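You operate a simulated robot arm through the tools that you are given. There is no shell and no other tool. Be economical: measure what you need, move in short steps, check, and stop when the job is done.

Carry out the task below with a simulated robot arm. There is one attempt and no reset: what you move stays moved.

TASK
Stack the cloth weight labelled "700 g" from the top of the drying ledge on top of the cloth weight that says "900 g". Then put the blue peg on the top of the side counter.
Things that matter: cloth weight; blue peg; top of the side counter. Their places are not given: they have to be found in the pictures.

It is judged by the outcome, as a careful person would: the job done as asked, and still so three seconds after it is handed in. It fails if anything else is knocked over, pushed out of place, dropped, spilled or broken.

THE ROBOT
A 7-joint arm with a two-finger parallel gripper, fixed in place. Base frame: the origin is at the foot of the arm, x ahead of it, y to its left, z up. Lengths are in m, angles in degrees, forces in N, time in s.
With the tool pointing down near the work surface it reaches from about 0.24 to 0.68 m from the base axis. Its first joint turns from -66.0 to 66.0 degrees. Payload 2.4 kg.
Tool frame: the origin (TCP) lies between the finger pads and is the grasp point; the fingertips stand 0.03 m ahead of it; z points along the fingers, y is the line along which they close. The gripper opens to 0.094 m. The fingers are 0.028 m wide and 0.01 m thick; the gripper's body (0.05 by 0.096 m) begins 0.055 m behind the TCP.
Orientation is told as [roll, pitch, yaw] about the base's x, y, z axes, in that order, counted from this pose: with the fingers straight down and closing along the base's y, the tool's x points along the base's -x, its y along +y and its z along -z.

THE INTERFACE
- The arm moves only by the tool drive_tool. Its argument "plan" is a list of rows, each a list of 3 entries, a list of its own where there are three numbers: the shift along the tool's x, y, z in m, then the turn, a rotation vector about the tool's x, y, z in degrees, then the closure, from 0 (fully open) to 1 (shut). In form: [[[tx, ty, tz], [wx, wy, wz], fingers], ...]. A call has 1 to 8 rows; each row shifts and turns the commanded pose from where the row before left it, along the tool's axes as they then stand. A row lasts 0.2 s, in which the tool goes at most 0.05 m and 8.6 degrees; a call with a longer step from one row to the next is refused whole, and so is a gripper value outside its range. A pose out of reach is approached as far as the arm can. The call stops where the force on the tool passes 40 N (or 10 N more than at its start, if that is more) or the arm is blocked; 0.2 s more then pass. The fingers move at their own pace (about 0.153 m/s each) and stop on an object; they squeeze with about 39 N. The grip force told is the motor's: it shows also when the fingers shut on nothing. Time passes only in rows, and 0.2 s behind the last, so rows that do not move let the fingers close. It gives the time, the measured TCP pose, the force on the tool (base axes), the opening and the grip force at its end, in the units of the frame above (readings bear some noise).
- Cameras (640 x 400 px; columns grow to the right, rows downward): "scene" is fixed at [0.0499, 0.497, 1.435]; the picture's right is [-0.53, -0.85, 0.00], its down [-0.55, 0.35, -0.76] and it looks along [0.64, -0.40, -0.65] (base axes); focal length 318 px, centre (320, 200). "wrist" rides on the gripper at [-0.037, 0, -0.058] in the tool frame; the picture's right is [0.00, -1.00, 0.00], its down [0.97, 0.00, -0.24] and it looks along [0.24, 0.00, 0.97] (tool axes); focal length 218 px, centre (320, 200).
- camera(camera): a new picture of that camera. No time passes.
- locate(camera, pixels): there is no depth. For up to 12 entries [column, row, z] of the newest picture of that camera ("zoom" is the newest enlarged one), the place [x, y] in the base frame at which the ray of that pixel passes the height z, good to about 0.002 m. No time passes.
- close_up(camera, box): a new picture of the part [left, top, right, bottom] of that camera's present view, enlarged. No time passes.
- finish_job(): hands the job in; it is judged then, once.

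Work in short steps. Measure before you move; look again where a grasp or a placing could have gone wrong, and mend it. You have 80 turns and 34 pictures in all, the two below and enlarged ones among them. Open the gripper and draw the arm clear of the work before you hand the job in, unless the task says otherwise; then end with one line.

The tools are called after ">>>" as a command line: name --argument value ..., lists and objects as JSON in quotes. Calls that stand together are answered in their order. drive_tool: Moves the arm, as the interface text tells. Its arguments: {"type":"object","properties":{"plan":{"type":"array"}},"required":["plan"]} The other tools are called the same way: camera (camera) takes a picture; locate (camera, pixels) gives the place at which the rays of pixels pass given heights; close_up (camera, box) takes an enlarged picture of a part of a camera's view; finish_job () hands the job in.

At the start:

```text
clock: 0.0
tool_pos: [0.3133, -0.0548, 1.1379]
ee_rot: [0.0, 0.0, -0.1]
force: [-0.8, 0.7, -1.1]
width: 0.094
grasp_force: 0.0
```

scene: 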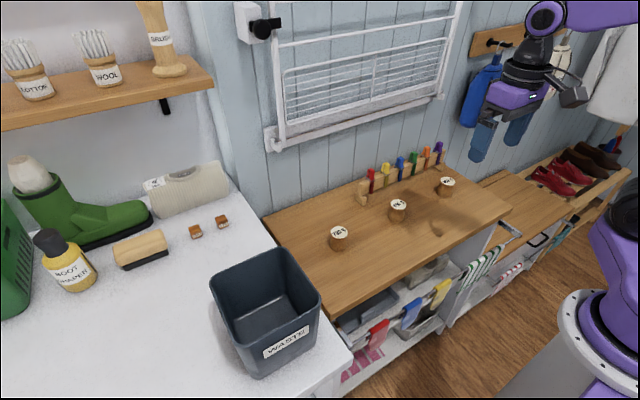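
wrist: 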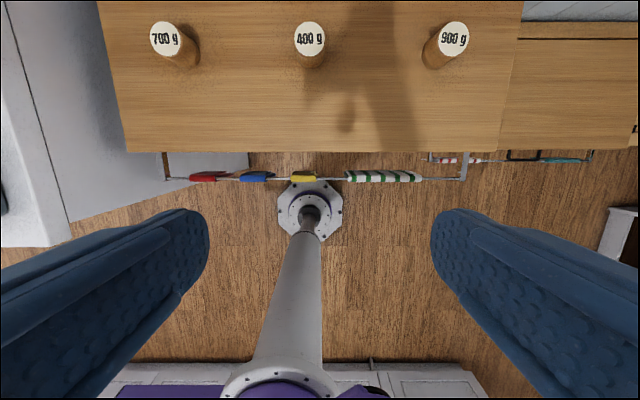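

I can see three labelled weights in the wrist view: 700 g at (165,38), 400 g at (310,40) and 900 g at (453,38). The pegs stand in a row at the back, so I'll enlarge both areas.

>>> close_up --camera "scene" --box '[310, 130, 490, 260]'

>>> locate --camera "wrist" --pixels '[[165, 38, 0.84], [310, 40, 0.84], [453, 38, 0.84], [165, 38, 0.85], [310, 40, 0.85], [453, 38, 0.85], [128, 151, 0.8], [507, 150, 0.8]]'

>>> locate --camera "scene" --pixels '[[338, 231, 0.84], [398, 204, 0.84], [447, 181, 0.84], [338, 231, 0.85], [398, 204, 0.85], [447, 181, 0.85], [401, 175, 0.8], [401, 160, 0.85], [264, 217, 0.8], [352, 360, 0.8], [195, 232, 0.8], [222, 222, 0.8]]'

```text
3.08 times, centred on (400, 195) of scene
```

zoom: 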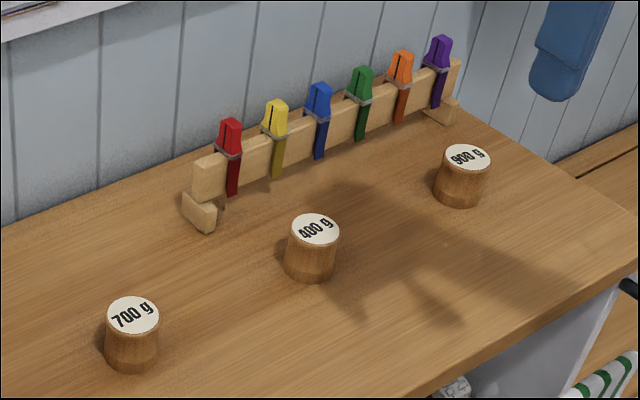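

```text
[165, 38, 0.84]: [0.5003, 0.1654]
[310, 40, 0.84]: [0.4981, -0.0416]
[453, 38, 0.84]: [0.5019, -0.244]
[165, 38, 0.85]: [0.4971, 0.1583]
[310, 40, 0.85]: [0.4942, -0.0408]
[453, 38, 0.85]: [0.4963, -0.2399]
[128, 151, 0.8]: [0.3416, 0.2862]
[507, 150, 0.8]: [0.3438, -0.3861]
```

```text
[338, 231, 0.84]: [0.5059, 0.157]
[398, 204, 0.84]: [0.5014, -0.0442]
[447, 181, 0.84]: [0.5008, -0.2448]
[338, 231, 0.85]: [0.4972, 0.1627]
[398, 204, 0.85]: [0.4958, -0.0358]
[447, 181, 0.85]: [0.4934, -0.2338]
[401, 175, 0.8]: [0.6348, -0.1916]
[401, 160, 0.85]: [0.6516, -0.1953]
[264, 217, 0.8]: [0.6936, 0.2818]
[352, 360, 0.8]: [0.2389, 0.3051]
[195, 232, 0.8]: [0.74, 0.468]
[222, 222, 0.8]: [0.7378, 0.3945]
```

The blue peg is clipped over a rail, third from the left. Next I'll find the side counter's height by matching its edge in both views, and get the peg geometry.

>>> locate --camera "wrist" --pixels '[[70, 222, 0.8], [70, 222, 0.85], [70, 222, 0.9], [70, 222, 0.95], [5, 10, 0.8], [5, 10, 0.85], [5, 10, 0.9], [5, 10, 0.95], [70, 247, 0.85], [70, 247, 0.9]]'

>>> locate --camera "scene" --pixels '[[352, 352, 0.8], [352, 352, 0.85], [352, 352, 0.9], [352, 352, 0.95], [236, 190, 0.8], [236, 190, 0.85], [236, 190, 0.9], [236, 190, 0.95], [320, 305, 0.85], [320, 305, 0.9]]'

>>> close_up --camera "scene" --box '[120, 160, 440, 360]'

```text
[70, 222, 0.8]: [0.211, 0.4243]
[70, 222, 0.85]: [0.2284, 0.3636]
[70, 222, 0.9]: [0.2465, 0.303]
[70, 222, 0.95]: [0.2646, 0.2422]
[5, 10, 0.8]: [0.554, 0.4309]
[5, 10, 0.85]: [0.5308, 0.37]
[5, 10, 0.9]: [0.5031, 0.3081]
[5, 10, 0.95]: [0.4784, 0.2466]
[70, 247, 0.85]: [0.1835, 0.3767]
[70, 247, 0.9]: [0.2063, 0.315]
```

```text
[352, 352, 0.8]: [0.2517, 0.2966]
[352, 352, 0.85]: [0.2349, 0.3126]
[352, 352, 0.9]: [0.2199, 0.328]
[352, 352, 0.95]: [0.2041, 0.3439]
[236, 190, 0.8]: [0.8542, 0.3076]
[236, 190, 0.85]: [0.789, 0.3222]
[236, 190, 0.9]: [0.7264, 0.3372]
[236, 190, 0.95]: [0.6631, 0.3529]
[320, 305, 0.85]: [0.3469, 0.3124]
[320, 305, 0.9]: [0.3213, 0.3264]
```

```text
2.00 times, centred on (280, 260) of scene
```

zoom: 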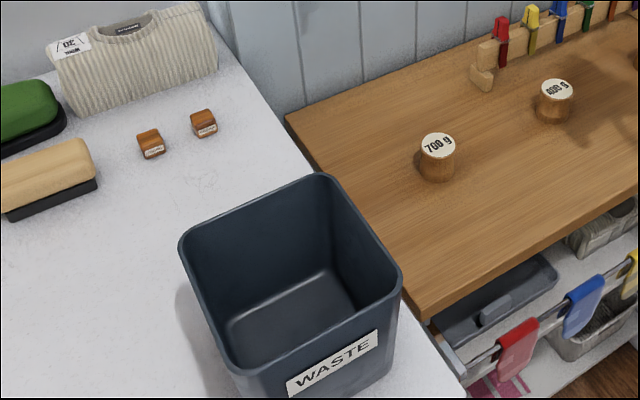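

The counter top is at about z 0.88, with its right edge near y 0.325. I'll move above the 700 g weight at about (0.497, 0.161).

>>> drive_tool --plan '[[[-0.023, 0.027, 0.0225], [0, 0, 0], 0], [[-0.023, 0.027, 0.0225], [0, 0, 0], 0], [[-0.023, 0.027, 0.0225], [0, 0, 0], 0], [[-0.023, 0.027, 0.0225], [0, 0, 0], 0], [[-0.023, 0.027, 0.0225], [0, 0, 0], 0], [[-0.023, 0.027, 0.0225], [0, 0, 0], 0], [[-0.023, 0.027, 0.0225], [0, 0, 0], 0], [[-0.023, 0.027, 0.0225], [0, 0, 0], 0]]'

>>> camera --camera "wrist"

```text
clock: 1.8
tool_pos: [0.4985, 0.1625, 0.9589]
ee_rot: [-0.1, 0.1, 0.0]
force: [-0.6, 0.2, -0.6]
width: 0.094
grasp_force: 0.0
```

```text
29 pictures are left
```

wrist: 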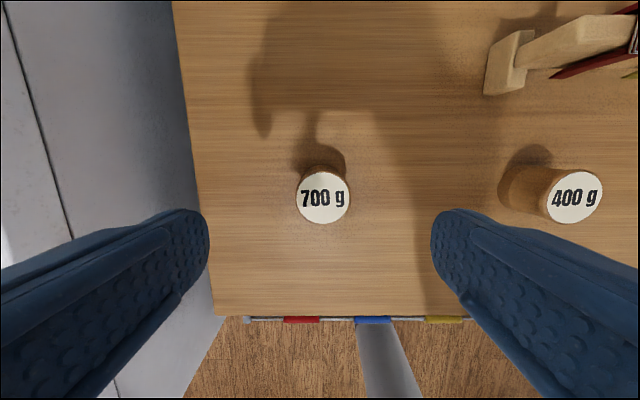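

>>> locate --camera "wrist" --pixels '[[323, 197, 0.84], [323, 197, 0.85], [297, 197, 0.845], [350, 197, 0.845], [323, 170, 0.845], [323, 223, 0.845], [576, 196, 0.84], [576, 196, 0.85]]'

```text
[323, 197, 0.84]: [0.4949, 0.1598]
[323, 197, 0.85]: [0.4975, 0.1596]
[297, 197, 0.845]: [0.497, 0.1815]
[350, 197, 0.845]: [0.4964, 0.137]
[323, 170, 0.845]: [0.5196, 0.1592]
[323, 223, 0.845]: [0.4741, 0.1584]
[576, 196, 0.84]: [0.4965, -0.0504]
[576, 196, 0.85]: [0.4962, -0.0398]
```

The weight is centred at about (0.497, 0.159) and is 44 mm across. I'll descend to TCP z of about 0.838 and close.

>>> drive_tool --plan '[[[0.0015, -0.003, 0.03], [0, 0, 0], 0], [[0, 0, 0.04], [0, 0, 0], 0], [[0, 0, 0.03], [0, 0, 0], 0], [[0, 0, 0.021], [0, 0, 0], 0], [[0, 0, 0], [0, 0, 0], 0]]'

>>> drive_tool --plan '[[[0, 0, 0], [0, 0, 0], 1], [[0, 0, 0], [0, 0, 0], 1], [[0, 0, 0], [0, 0, 0], 1]]'

```text
clock: 3.0
tool_pos: [0.4963, 0.1591, 0.8352]
ee_rot: [0.0, -0.1, 0.0]
force: [1.0, 0.0, 0.0]
width: 0.0939
grasp_force: 0.0
```

```text
clock: 3.8
tool_pos: [0.4957, 0.1589, 0.8351]
ee_rot: [-0.1, 0.0, 0.0]
force: [-0.2, 1.1, -0.3]
width: 0.0458
grasp_force: 39.2
```

Gripped at a width of 45.8 mm. I'll lift and carry it toward the 900 g weight.

>>> drive_tool --plan '[[[0, 0, -0.03], [0, 0, 0], 1], [[0, 0, -0.045], [0, 0, 0], 1], [[0, 0, -0.045], [0, 0, 0], 1], [[0, -0.04, 0], [0, 0, 0], 1], [[0, -0.045, 0], [0, 0, 0], 1], [[0, -0.045, 0], [0, 0, 0], 1], [[0, -0.045, 0], [0, 0, 0], 1], [[0, -0.045, 0], [0, 0, 0], 1]]'

>>> drive_tool --plan '[[[0, -0.045, 0], [0, 0, 0], 1], [[0, -0.045, 0], [0, 0, 0], 1], [[0, -0.04, 0], [0, 0, 0], 1], [[0, -0.03, 0], [0, 0, 0], 1], [[0, 0, 0], [0, 0, 0], 1]]'

>>> camera --camera "wrist"

>>> camera --camera "scene"

```text
clock: 5.6
tool_pos: [0.4993, -0.0612, 0.9567]
ee_rot: [-0.1, 0.0, 0.1]
force: [-0.3, -0.4, -3.8]
width: 0.0455
grasp_force: 38.7
```

```text
clock: 6.8
tool_pos: [0.4977, -0.2215, 0.957]
ee_rot: [0.0, 0.0, -0.1]
force: [0.2, -0.3, -3.3]
width: 0.0455
grasp_force: 38.9
```

```text
28 pictures are left
```

wrist: 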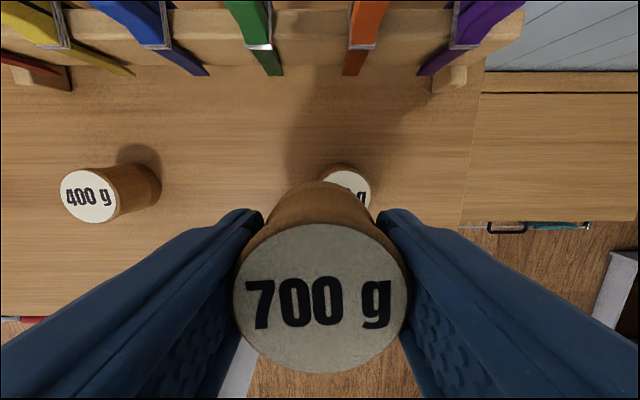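

```text
27 pictures are left
```

scene: 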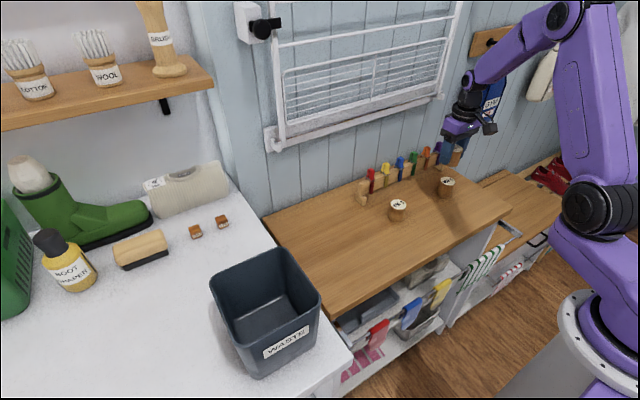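

The 900 g cap is partly hidden from the wrist camera, so I'll enlarge the scene view to locate it exactly.

>>> close_up --camera "scene" --box '[380, 130, 500, 220]'

>>> locate --camera "wrist" --pixels '[[371, 192, 0.85], [345, 168, 0.85], [88, 196, 0.85]]'

```text
4.44 times, centred on (440, 175) of scene
```

zoom: 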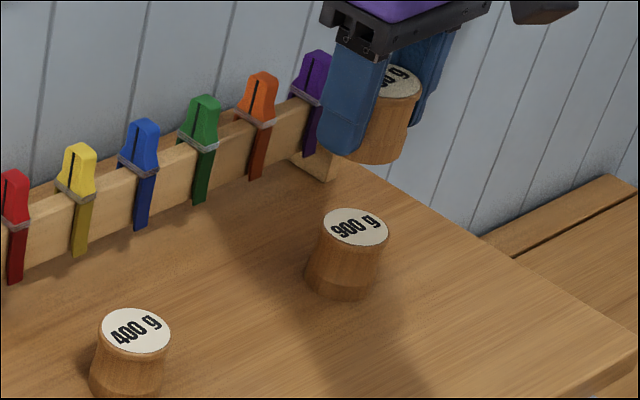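

```text
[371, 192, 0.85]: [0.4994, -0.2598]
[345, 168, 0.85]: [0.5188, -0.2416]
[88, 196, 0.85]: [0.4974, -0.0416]
```

>>> locate --camera "zoom" --pixels '[[356, 227, 0.845], [356, 227, 0.85], [323, 222, 0.848], [389, 233, 0.848], [356, 208, 0.848], [356, 247, 0.848], [136, 330, 0.845], [136, 330, 0.85]]'

```text
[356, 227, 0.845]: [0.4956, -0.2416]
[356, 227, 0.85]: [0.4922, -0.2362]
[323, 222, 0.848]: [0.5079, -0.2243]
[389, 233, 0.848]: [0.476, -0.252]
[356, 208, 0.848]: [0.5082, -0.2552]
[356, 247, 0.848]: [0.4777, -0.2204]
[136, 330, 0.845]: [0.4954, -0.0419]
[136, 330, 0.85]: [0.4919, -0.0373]
```

The 900 g weight is centred at about (0.496, -0.239). I'll align over it and lower most of the way.

>>> drive_tool --plan '[[[0.0025, -0.0175, 0], [0, 0, 0], 1], [[0, 0, 0.02], [0, 0, 0], 1], [[0, 0, 0.02], [0, 0, 0], 1], [[0, 0, 0.018], [0, 0, 0], 1], [[0, 0, 0], [0, 0, 0], 1]]'

>>> close_up --camera "scene" --box '[380, 130, 500, 220]'

>>> camera --camera "wrist"

```text
clock: 8.0
tool_pos: [0.4923, -0.2384, 0.9001]
ee_rot: [-0.1, -0.1, 0.0]
force: [0.5, -0.6, -3.2]
width: 0.0453
grasp_force: 38.5
```

```text
4.44 times, centred on (440, 175) of scene
```

zoom: 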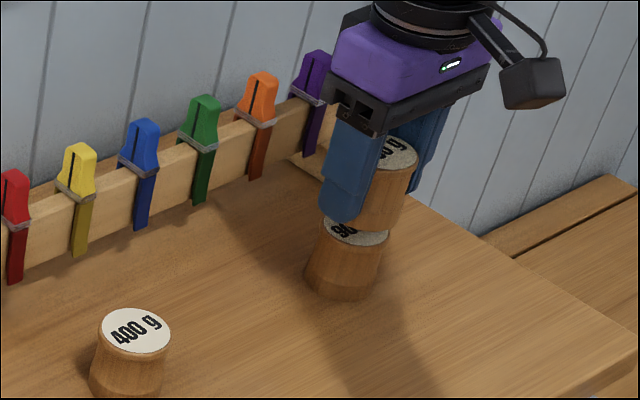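

```text
24 pictures are left
```

wrist: 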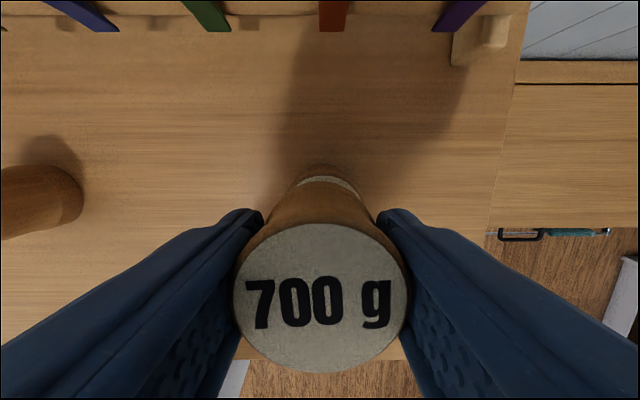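

>>> locate --camera "wrist" --pixels '[[327, 176, 0.848], [300, 184, 0.848], [357, 184, 0.848], [320, 296, 0.884], [234, 296, 0.912], [410, 296, 0.912], [320, 222, 0.912], [320, 373, 0.912]]'

>>> close_up --camera "wrist" --box '[230, 140, 420, 260]'

```text
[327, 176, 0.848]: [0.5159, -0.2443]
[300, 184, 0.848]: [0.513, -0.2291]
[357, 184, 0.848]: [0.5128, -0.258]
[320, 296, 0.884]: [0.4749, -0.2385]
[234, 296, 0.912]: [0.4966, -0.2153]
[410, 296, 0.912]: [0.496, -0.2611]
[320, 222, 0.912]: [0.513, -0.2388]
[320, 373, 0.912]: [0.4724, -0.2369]
```

```text
3.33 times, centred on (325, 200) of wrist
```

zoom: 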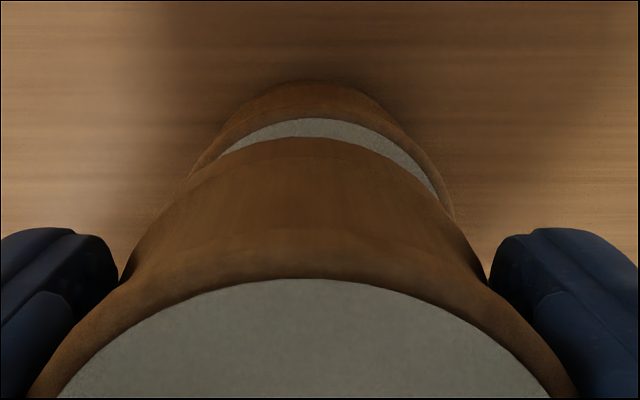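

Held weight centre is at about (0.4935, -0.238), and the lower cap sits about 2 mm farther in +x and -y. I'll correct that and lower in small steps.

>>> drive_tool --plan '[[[-0.002, -0.002, 0], [0, 0, 0], 1], [[0, 0, 0.005], [0, 0, 0], 1], [[0, 0, 0.004], [0, 0, 0], 1], [[0, 0, 0.002], [0, 0, 0], 1], [[0, 0, 0], [0, 0, 0], 1]]'

>>> close_up --camera "wrist" --box '[230, 140, 420, 260]'

```text
clock: 9.2
tool_pos: [0.4954, -0.2415, 0.8879]
ee_rot: [0.0, -0.1, 0.1]
force: [0.5, 0.3, -3.0]
width: 0.0451
grasp_force: 38.8
```

```text
3.33 times, centred on (325, 200) of wrist
```

zoom: 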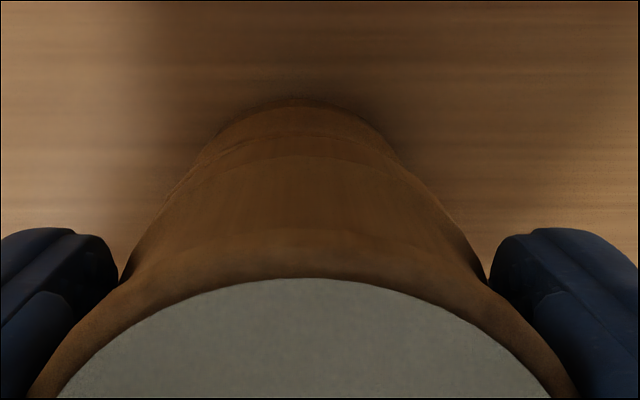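

Now well aligned. I'll lower slowly until I feel contact.

>>> drive_tool --plan '[[[0, 0, 0.002], [0, 0, 0], 1], [[0, 0, 0.001], [0, 0, 0], 1], [[0, 0, 0], [0, 0, 0], 1]]'

>>> drive_tool --plan '[[[0, 0, 0.001], [0, 0, 0], 1], [[0, 0, 0], [0, 0, 0], 1]]'

```text
clock: 10.0
tool_pos: [0.4958, -0.2412, 0.8845]
ee_rot: [0.0, 0.0, 0.0]
force: [-0.1, 0.1, -3.1]
width: 0.0451
grasp_force: 38.8
```

```text
clock: 10.6
tool_pos: [0.495, -0.2414, 0.8845]
ee_rot: [0.1, 0.0, 0.0]
force: [0.0, -0.7, -3.4]
width: 0.0451
grasp_force: 39.0
```

>>> drive_tool --plan '[[[0, 0, 0.001], [0, 0, 0], 1], [[0, 0, 0], [0, 0, 0], 1]]'

>>> drive_tool --plan '[[[0, 0, 0.001], [0, 0, 0], 1], [[0, 0, 0], [0, 0, 0], 1]]'

```text
clock: 11.2
tool_pos: [0.4968, -0.2414, 0.884]
ee_rot: [0.0, -0.1, 0.1]
force: [-2.5, 1.6, 10.7]
width: 0.0453
grasp_force: 39.6
```

```text
clock: 11.8
tool_pos: [0.4961, -0.2416, 0.8839]
ee_rot: [-0.2, -0.2, 0.0]
force: [-4.2, 1.8, 29.9]
width: 0.0454
grasp_force: 39.1
```

I have contact at about 14–30 N. I'll back off 1.5 mm to relieve it, then open.

>>> drive_tool --plan '[[[0, 0, -0.0015], [0, 0, 0], 1], [[0, 0, 0], [0, 0, 0], 0.45], [[0, 0, 0], [0, 0, 0], 0.2], [[0, 0, 0], [0, 0, 0], 0]]'

>>> drive_tool --plan '[[[0, 0, -0.02], [0, 0, 0], 0], [[0, 0, -0.03], [0, 0, 0], 0], [[0, 0, -0.04], [0, 0, 0], 0], [[0, 0.03, -0.03], [0, 0, 0], 0], [[-0.02, 0.035, 0], [0, 0, 0], 0], [[-0.02, 0.035, 0], [0, 0, 0], 0], [[0, 0, 0], [0, 0, 0], 0]]'

>>> camera --camera "scene"

>>> camera --camera "wrist"

```text
clock: 12.8
tool_pos: [0.496, -0.2407, 0.8832]
ee_rot: [-0.1, -0.1, 0.0]
force: [0.2, 0.1, 0.5]
width: 0.0938
grasp_force: 0.0
```

```text
clock: 14.4
tool_pos: [0.5358, -0.1423, 1.0026]
ee_rot: [0.0, 0.0, 0.1]
force: [-0.1, 0.8, -0.1]
width: 0.0938
grasp_force: 0.0
```

```text
21 pictures are left
```

scene: 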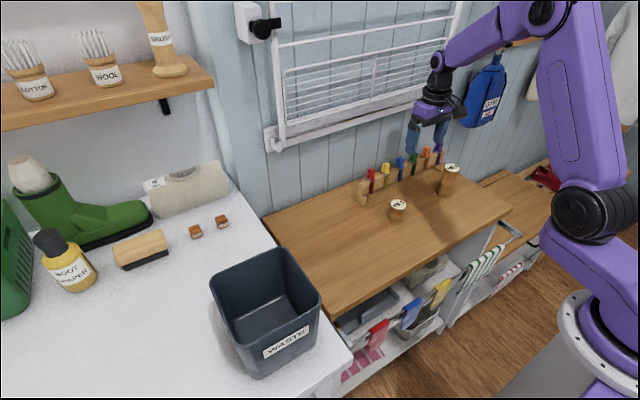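

```text
20 pictures are left
```

wrist: 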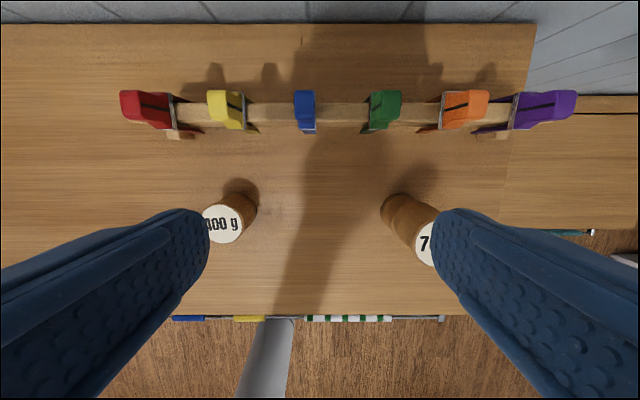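

The stack stands cleanly. Next is the blue peg, so I'll enlarge both views to find the rail height and the peg's size.

>>> close_up --camera "wrist" --box '[200, 70, 420, 150]'

>>> close_up --camera "scene" --box '[355, 140, 455, 210]'

```text
2.91 times, centred on (310, 110) of wrist
```

zoom: 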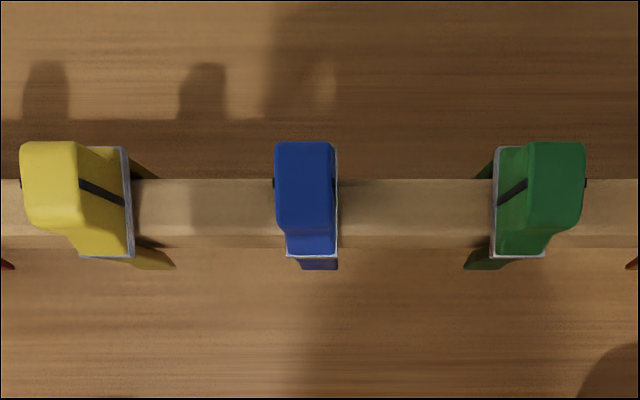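

```text
5.71 times, centred on (405, 175) of scene
```

zoom: 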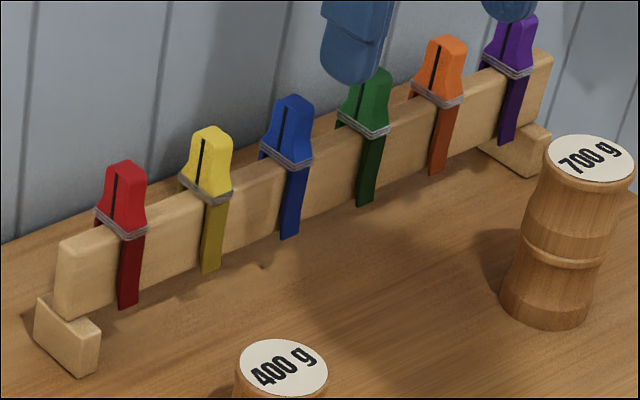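

>>> locate --camera "wrist" --pixels '[[304.8, 98, 0.88], [304.8, 98, 0.89], [304.8, 98, 0.9], [304.8, 98, 0.91], [280, 122.4, 0.86], [280, 122.4, 0.87], [280, 103.1, 0.86], [280, 103.1, 0.87], [296, 129.6, 0.86], [315, 129.6, 0.86], [305, 89, 0.89], [305, 89, 0.9]]'

>>> locate --camera "zoom" --pixels '[[293, 100, 0.88], [293, 100, 0.89], [293, 100, 0.9], [293, 100, 0.91], [262, 205, 0.85], [262, 205, 0.86], [262, 205, 0.87], [288, 236, 0.8], [288, 236, 0.81], [288, 236, 0.82], [293, 168, 0.86], [293, 168, 0.87]]'

```text
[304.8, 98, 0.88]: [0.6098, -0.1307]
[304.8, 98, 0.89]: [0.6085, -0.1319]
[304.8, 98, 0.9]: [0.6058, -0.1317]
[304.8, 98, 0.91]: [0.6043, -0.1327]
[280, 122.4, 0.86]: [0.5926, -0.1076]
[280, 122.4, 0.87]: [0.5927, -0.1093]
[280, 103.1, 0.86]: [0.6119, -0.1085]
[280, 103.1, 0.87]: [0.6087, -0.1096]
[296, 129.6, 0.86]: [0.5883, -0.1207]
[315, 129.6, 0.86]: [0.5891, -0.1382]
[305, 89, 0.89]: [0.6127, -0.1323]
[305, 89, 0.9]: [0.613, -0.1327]
```

```text
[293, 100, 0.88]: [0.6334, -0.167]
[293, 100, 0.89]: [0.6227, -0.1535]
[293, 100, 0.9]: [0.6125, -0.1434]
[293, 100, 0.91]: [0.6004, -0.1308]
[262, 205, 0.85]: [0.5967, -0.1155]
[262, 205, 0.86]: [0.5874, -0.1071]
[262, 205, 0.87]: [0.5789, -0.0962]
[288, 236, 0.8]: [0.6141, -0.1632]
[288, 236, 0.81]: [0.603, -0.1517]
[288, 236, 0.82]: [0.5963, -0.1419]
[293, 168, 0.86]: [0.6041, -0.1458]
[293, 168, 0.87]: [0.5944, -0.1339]
```

Peg: top z is about 0.907, rail top about 0.856, peg centre about (0.604, -0.132). Its neighbours are 64 mm away, so I'll partly close the fingers and approach from above.

>>> drive_tool --plan '[[[-0.034, 0.005, 0], [0, 0, 0], 0.45], [[-0.033, 0.005, 0], [0, 0, 0], 0.45], [[0, 0, 0.03], [0, 0, 0], 0.45], [[0, 0, 0.02], [0, 0, 0], 0.45], [[0, 0, 0], [0, 0, 0], 0.45]]'

>>> camera --camera "wrist"

>>> locate --camera "scene" --pixels '[[282, 248, 1.0], [282, 248, 1.05], [282, 248, 1.1], [211, 285, 1.0], [211, 285, 1.05], [211, 285, 1.1], [316, 338, 0.88], [260, 376, 0.88], [222, 228, 0.88], [240, 242, 0.88], [230, 250, 0.88], [195, 265, 0.88]]'

```text
clock: 15.6
tool_pos: [0.6033, -0.1309, 0.952]
ee_rot: [0.0, 0.0, 0.0]
force: [0.3, 0.9, 0.4]
width: 0.0518
grasp_force: 0.1
```

```text
17 pictures are left
```

wrist: 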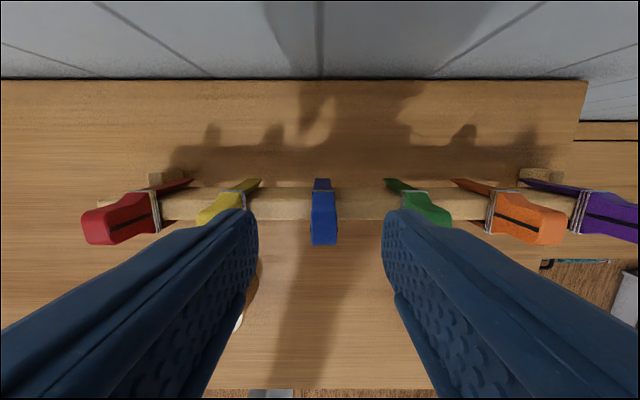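

```text
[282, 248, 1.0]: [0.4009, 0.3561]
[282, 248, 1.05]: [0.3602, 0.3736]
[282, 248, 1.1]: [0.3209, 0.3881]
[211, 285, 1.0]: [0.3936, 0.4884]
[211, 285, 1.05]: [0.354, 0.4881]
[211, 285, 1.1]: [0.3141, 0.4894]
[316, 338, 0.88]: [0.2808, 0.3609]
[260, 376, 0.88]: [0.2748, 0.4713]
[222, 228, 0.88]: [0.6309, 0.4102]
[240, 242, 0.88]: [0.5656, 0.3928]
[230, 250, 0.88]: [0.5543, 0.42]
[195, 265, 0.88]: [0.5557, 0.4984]
```

The peg is centred between the fingertips (column 323, against 320.5). I'll descend to TCP z of about 0.896 and close.

>>> drive_tool --plan '[[[0, -0.001, 0.03], [0, 0, 0], 0.45], [[0, 0, 0.018], [0, 0, 0], 0.45], [[0, 0, 0.008], [0, 0, 0], 0.45], [[0, 0, 0], [0, 0, 0], 0.45]]'

>>> close_up --camera "scene" --box '[355, 140, 455, 210]'

```text
clock: 16.4
tool_pos: [0.6037, -0.1325, 0.9058]
ee_rot: [0.1, -0.1, 0.0]
force: [-6.0, 0.6, 8.7]
width: 0.0519
grasp_force: 0.7
stopped in row 4: the force on the tool passed its limit (the readings are from after the stop); the commanded pose is now the measured one
```

```text
5.71 times, centred on (405, 175) of scene
```

zoom: 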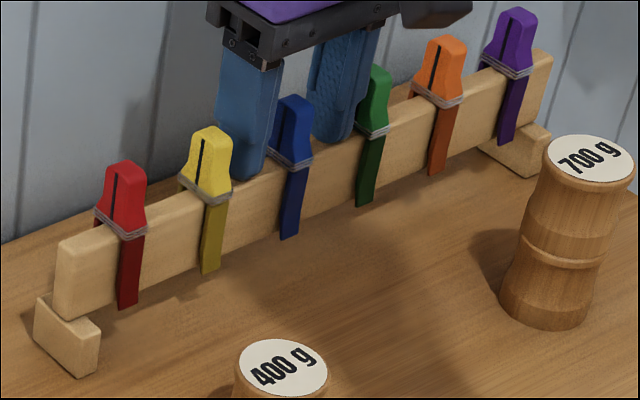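

The fingertips touched the rail top, which must be at about z 0.873; nothing appears shifted. I'll raise 2 mm and close on the peg.

>>> drive_tool --plan '[[[0, 0, -0.002], [0, 0, 0], 0.45], [[0, 0, 0], [0, 0, 0], 1], [[0, 0, 0], [0, 0, 0], 1], [[0, 0, 0], [0, 0, 0], 1]]'

```text
clock: 17.4
tool_pos: [0.6039, -0.1317, 0.9065]
ee_rot: [0.0, -0.1, 0.0]
force: [-0.2, 0.0, 0.0]
width: 0.0144
grasp_force: 38.8
```

Gripped at a width of 14.4 mm. I'll lift straight up and look.

>>> drive_tool --plan '[[[0, 0, -0.01], [0, 0, 0], 1], [[0, 0, -0.02], [0, 0, 0], 1], [[0, 0, -0.03], [0, 0, 0], 1], [[0, 0, -0.04], [0, 0, 0], 1], [[0, 0, -0.04], [0, 0, 0], 1], [[0, 0, 0], [0, 0, 0], 1]]'

>>> camera --camera "scene"

```text
clock: 18.8
tool_pos: [0.6032, -0.1305, 1.0468]
ee_rot: [0.0, -0.1, 0.0]
force: [0.1, 0.0, 0.5]
width: 0.0142
grasp_force: 39.4
```

```text
15 pictures are left
```

scene: 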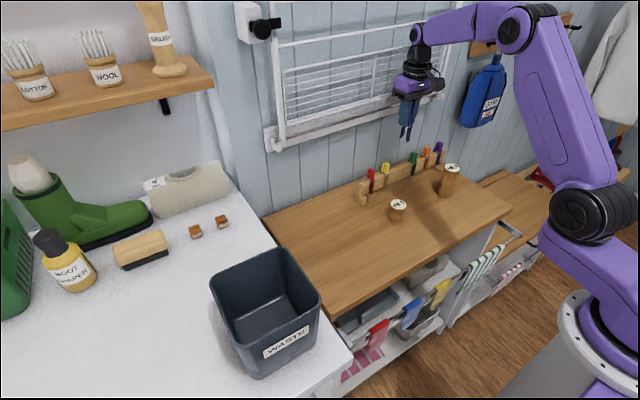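

The peg came off cleanly. I'll carry it over to the free counter area behind the bin, around (0.53, 0.39).

>>> drive_tool --plan '[[[0.006, 0.043, 0], [0, 0, 0], 1], [[0.006, 0.043, 0], [0, 0, 0], 1], [[0.006, 0.043, 0], [0, 0, 0], 1], [[0.006, 0.043, 0], [0, 0, 0], 1], [[0.006, 0.043, 0], [0, 0, 0], 1], [[0.006, 0.043, 0], [0, 0, 0], 1], [[0.006, 0.043, 0], [0, 0, 0], 1], [[0.006, 0.043, 0], [0, 0, 0], 1]]'

>>> drive_tool --plan '[[[0.006, 0.043, 0], [0, 0, 0], 1], [[0.006, 0.043, 0], [0, 0, 0], 1], [[0.006, 0.043, 0], [0, 0, 0], 1], [[0.006, 0.043, 0], [0, 0, 0], 1], [[0, 0, 0], [0, 0, 0], 1]]'

>>> camera --camera "scene"

>>> camera --camera "wrist"

```text
clock: 20.6
tool_pos: [0.5591, 0.2104, 1.0444]
ee_rot: [0.0, -0.2, -0.1]
force: [0.4, -0.4, -0.2]
width: 0.0142
grasp_force: 39.0
```

```text
clock: 21.8
tool_pos: [0.5328, 0.3831, 1.0457]
ee_rot: [-0.1, -0.2, 0.1]
force: [0.4, 0.2, 0.2]
width: 0.0141
grasp_force: 39.3
```

```text
14 pictures are left
```

scene: 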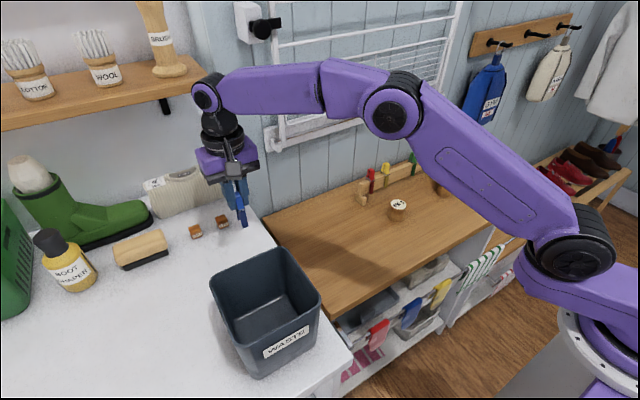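

```text
13 pictures are left
```

wrist: 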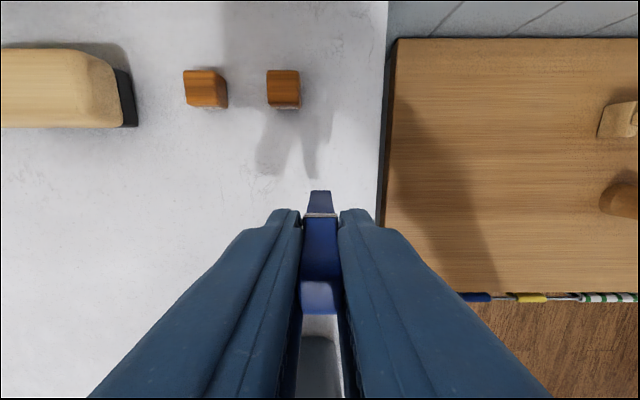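

Over free counter. I'll triangulate the counter height here from the orange block bases and the edge.

>>> locate --camera "wrist" --pixels '[[380, 150, 0.85], [380, 150, 0.87], [380, 150, 0.89], [268, 110, 0.85], [268, 110, 0.87], [268, 110, 0.89], [300, 110, 0.85], [300, 110, 0.87], [300, 110, 0.89]]'

>>> close_up --camera "scene" --box '[180, 160, 300, 260]'

```text
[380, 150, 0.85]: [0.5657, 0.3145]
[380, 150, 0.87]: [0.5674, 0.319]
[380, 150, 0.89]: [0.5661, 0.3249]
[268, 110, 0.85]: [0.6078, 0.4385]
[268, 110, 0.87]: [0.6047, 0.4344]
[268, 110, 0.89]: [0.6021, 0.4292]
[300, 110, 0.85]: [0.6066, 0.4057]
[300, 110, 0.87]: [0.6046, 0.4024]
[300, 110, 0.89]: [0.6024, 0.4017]
```

```text
4.00 times, centred on (240, 210) of scene
```

zoom: 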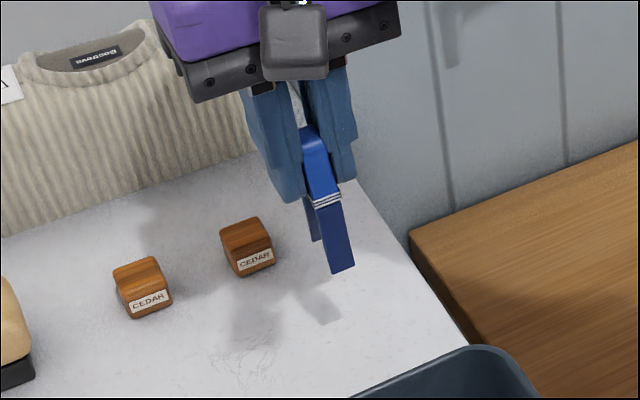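

>>> locate --camera "zoom" --pixels '[[238, 276, 0.85], [238, 276, 0.87], [238, 276, 0.89], [238, 276, 0.9], [274, 263, 0.87], [274, 263, 0.89], [274, 263, 0.9], [340, 271, 0.96], [340, 271, 0.98], [340, 271, 0.94]]'

```text
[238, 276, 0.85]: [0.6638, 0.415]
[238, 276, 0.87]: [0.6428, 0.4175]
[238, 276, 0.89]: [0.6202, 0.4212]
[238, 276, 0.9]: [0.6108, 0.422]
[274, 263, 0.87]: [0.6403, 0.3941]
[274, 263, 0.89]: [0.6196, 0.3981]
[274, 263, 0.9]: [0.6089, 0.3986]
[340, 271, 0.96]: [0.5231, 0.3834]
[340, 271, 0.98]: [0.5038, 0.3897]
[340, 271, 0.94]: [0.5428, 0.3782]
```

The counter top works out at about z 0.905 and the peg bottom at about 0.965. I'll lower 4.5 cm while shifting slightly inward from the edge, then feel for contact.

>>> drive_tool --plan '[[[0, 0.012, 0.01], [0, 0, 0], 1], [[0, 0, 0.015], [0, 0, 0], 1], [[0, 0, 0.012], [0, 0, 0], 1], [[0, 0, 0.008], [0, 0, 0], 1], [[0, 0, 0], [0, 0, 0], 1]]'

>>> close_up --camera "scene" --box '[180, 160, 300, 260]'

```text
clock: 23.0
tool_pos: [0.5306, 0.3965, 1.0012]
ee_rot: [-0.1, -0.2, 0.1]
force: [0.2, 0.4, 0.2]
width: 0.0146
grasp_force: 39.8
```

```text
4.00 times, centred on (240, 210) of scene
```

zoom: 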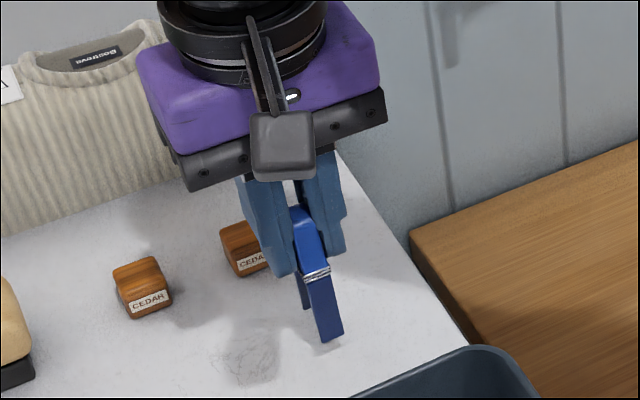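

>>> drive_tool --plan '[[[0, 0, 0.005], [0, 0, 0], 1], [[0, 0, 0.004], [0, 0, 0], 1], [[0, 0, 0], [0, 0, 0], 1]]'

>>> drive_tool --plan '[[[0, 0, 0.002], [0, 0, 0], 1], [[0, 0, 0.001], [0, 0, 0], 1], [[0, 0, 0], [0, 0, 0], 1]]'

>>> drive_tool --plan '[[[0, 0, 0.002], [0, 0, 0], 1], [[0, 0, 0.001], [0, 0, 0], 1], [[0, 0, 0], [0, 0, 0], 1]]'

>>> close_up --camera "scene" --box '[180, 160, 300, 260]'

```text
clock: 23.8
tool_pos: [0.5313, 0.3969, 0.9922]
ee_rot: [0.0, -0.1, -0.1]
force: [-0.8, -0.2, 0.2]
width: 0.0142
grasp_force: 39.6
```

```text
clock: 24.6
tool_pos: [0.5327, 0.3952, 0.989]
ee_rot: [0.0, -0.1, -0.1]
force: [-0.5, -0.6, 0.5]
width: 0.0141
grasp_force: 39.2
```

```text
clock: 25.4
tool_pos: [0.5323, 0.3958, 0.984]
ee_rot: [-0.1, -0.2, 0.0]
force: [0.0, 0.3, 0.4]
width: 0.0143
grasp_force: 38.6
```

```text
4.00 times, centred on (240, 210) of scene
```

zoom: 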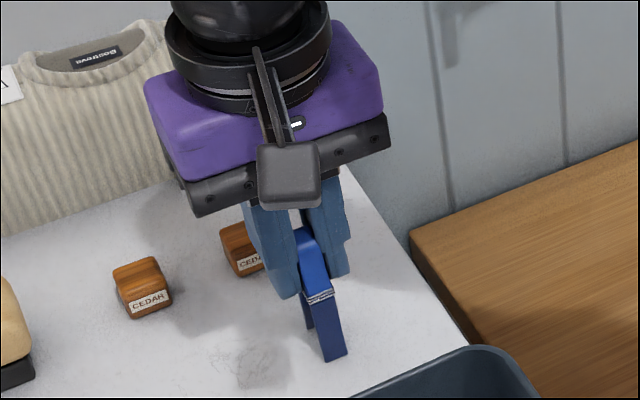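

>>> drive_tool --plan '[[[0, 0, 0.002], [0, 0, 0], 1], [[0, 0, 0.001], [0, 0, 0], 1], [[0, 0, 0], [0, 0, 0], 1]]'

>>> drive_tool --plan '[[[0, 0, 0.002], [0, 0, 0], 1], [[0, 0, 0.001], [0, 0, 0], 1], [[0, 0, 0], [0, 0, 0], 1]]'

>>> camera --camera "wrist"

```text
clock: 26.2
tool_pos: [0.5327, 0.3956, 0.9842]
ee_rot: [0.2, -0.3, 0.0]
force: [-3.3, 0.1, 23.4]
width: 0.0141
grasp_force: 38.6
```

```text
clock: 27.0
tool_pos: [0.5336, 0.396, 0.9817]
ee_rot: [0.2, -0.3, -0.1]
force: [-0.2, -0.2, 27.2]
width: 0.0143
grasp_force: 38.7
```

```text
9 pictures are left
```

wrist: 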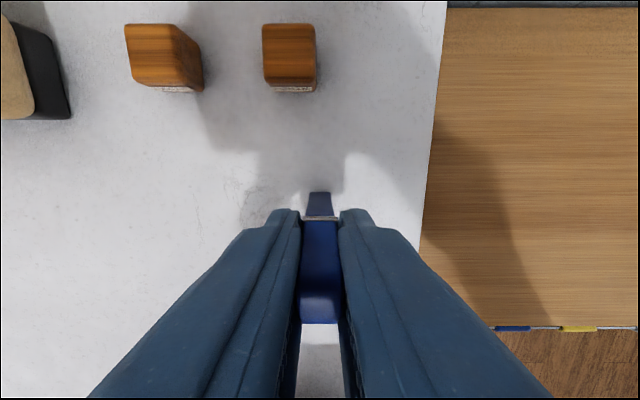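

Contact at 23–27 N, so the peg is standing on the counter. I'll relieve the pressure in small steps.

>>> drive_tool --plan '[[[0, 0, -0.0015], [0, 0, 0], 1], [[0, 0, 0], [0, 0, 0], 1]]'

```text
clock: 27.6
tool_pos: [0.5328, 0.3957, 0.9812]
ee_rot: [0.0, -0.1, 0.0]
force: [5.5, 1.3, 17.3]
width: 0.0145
grasp_force: 38.8
```

>>> drive_tool --plan '[[[0, 0, -0.001], [0, 0, 0], 1], [[0, 0, 0], [0, 0, 0], 1]]'

```text
clock: 28.2
tool_pos: [0.5319, 0.3938, 0.9815]
ee_rot: [-0.2, 0.1, -0.1]
force: [3.4, 0.4, 5.9]
width: 0.014
grasp_force: 39.1
```

Only about 6 N remains, so I'll open gradually.

>>> drive_tool --plan '[[[0, 0, -0.0003], [0, 0, 0], 0.84], [[0, 0, 0], [0, 0, 0], 0.82], [[0, 0, 0], [0, 0, 0], 0.78], [[0, 0, 0], [0, 0, 0], 0.7], [[0, 0, 0], [0, 0, 0], 0.5], [[0, 0, 0], [0, 0, 0], 0.4]]'

>>> close_up --camera "scene" --box '[180, 160, 300, 260]'

```text
clock: 29.6
tool_pos: [0.5314, 0.3944, 0.9838]
ee_rot: [0.0, -0.1, -0.1]
force: [-0.4, -0.4, -0.3]
width: 0.0564
grasp_force: 0.0
```

```text
4.00 times, centred on (240, 210) of scene
```

zoom: 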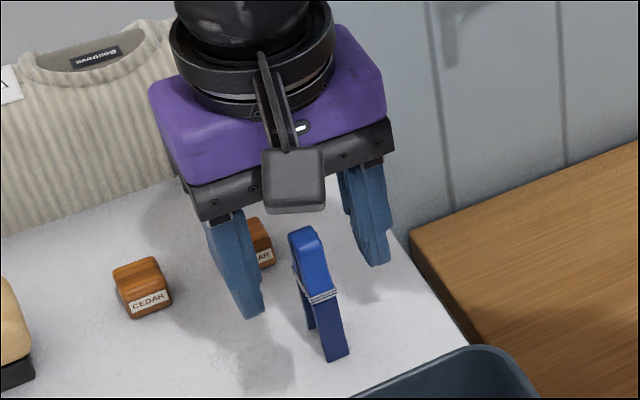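

The peg stands upright on its own. I'll rise straight up and then draw clear.

>>> drive_tool --plan '[[[0, 0, -0.015], [0, 0, 0], 0.4], [[0, 0, -0.03], [0, 0, 0], 0.4], [[0, 0, -0.04], [0, 0, 0], 0.4], [[0, 0, -0.045], [0, 0, 0], 0.4], [[0, 0, -0.02], [0, 0, 0], 0], [[0, -0.045, 0], [0, 0, 0], 0], [[0.01, -0.045, 0], [0, 0, 0], 0], [[0.02, -0.045, 0], [0, 0, 0], 0]]'

>>> drive_tool --plan '[[[0.02, -0.045, 0], [0, 0, 0], 0], [[0.02, -0.045, 0], [0, 0, 0], 0], [[0.03, -0.04, 0], [0, 0, 0], 0], [[0.03, -0.04, 0], [0, 0, 0], 0], [[0, 0, 0], [0, 0, 0], 0]]'

>>> camera --camera "scene"

```text
clock: 31.4
tool_pos: [0.4985, 0.2589, 1.1226]
ee_rot: [0.0, -0.2, 0.1]
force: [0.2, 0.0, 0.9]
width: 0.094
grasp_force: 0.1
out of reach, approached as far as the arm can: row 5
```

```text
clock: 32.6
tool_pos: [0.3975, 0.087, 1.122]
ee_rot: [0.0, -0.1, 0.0]
force: [0.2, 0.3, 0.2]
width: 0.0939
grasp_force: 0.0
```

```text
7 pictures are left
```

scene: 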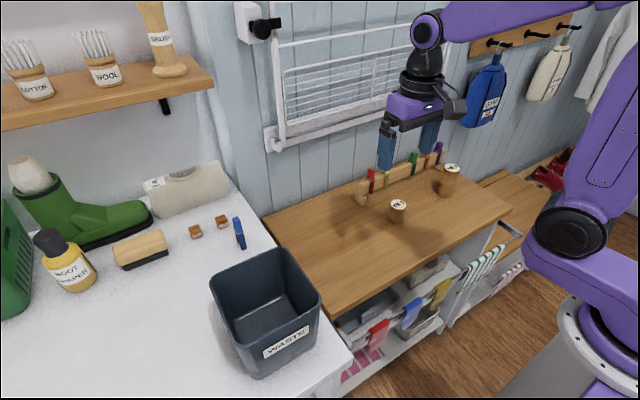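

The peg stands on the side counter at (240,232), the 700 g weight sits on the 900 g weight at (449,180), and everything else is in place. The arm is clear with the gripper open, so I'll hand it in.

>>> finish_job

```text
The job is handed in.
```

The 700 g weight is stacked on the 900 g weight, the blue peg is standing upright on the side counter, and the job is handed in.
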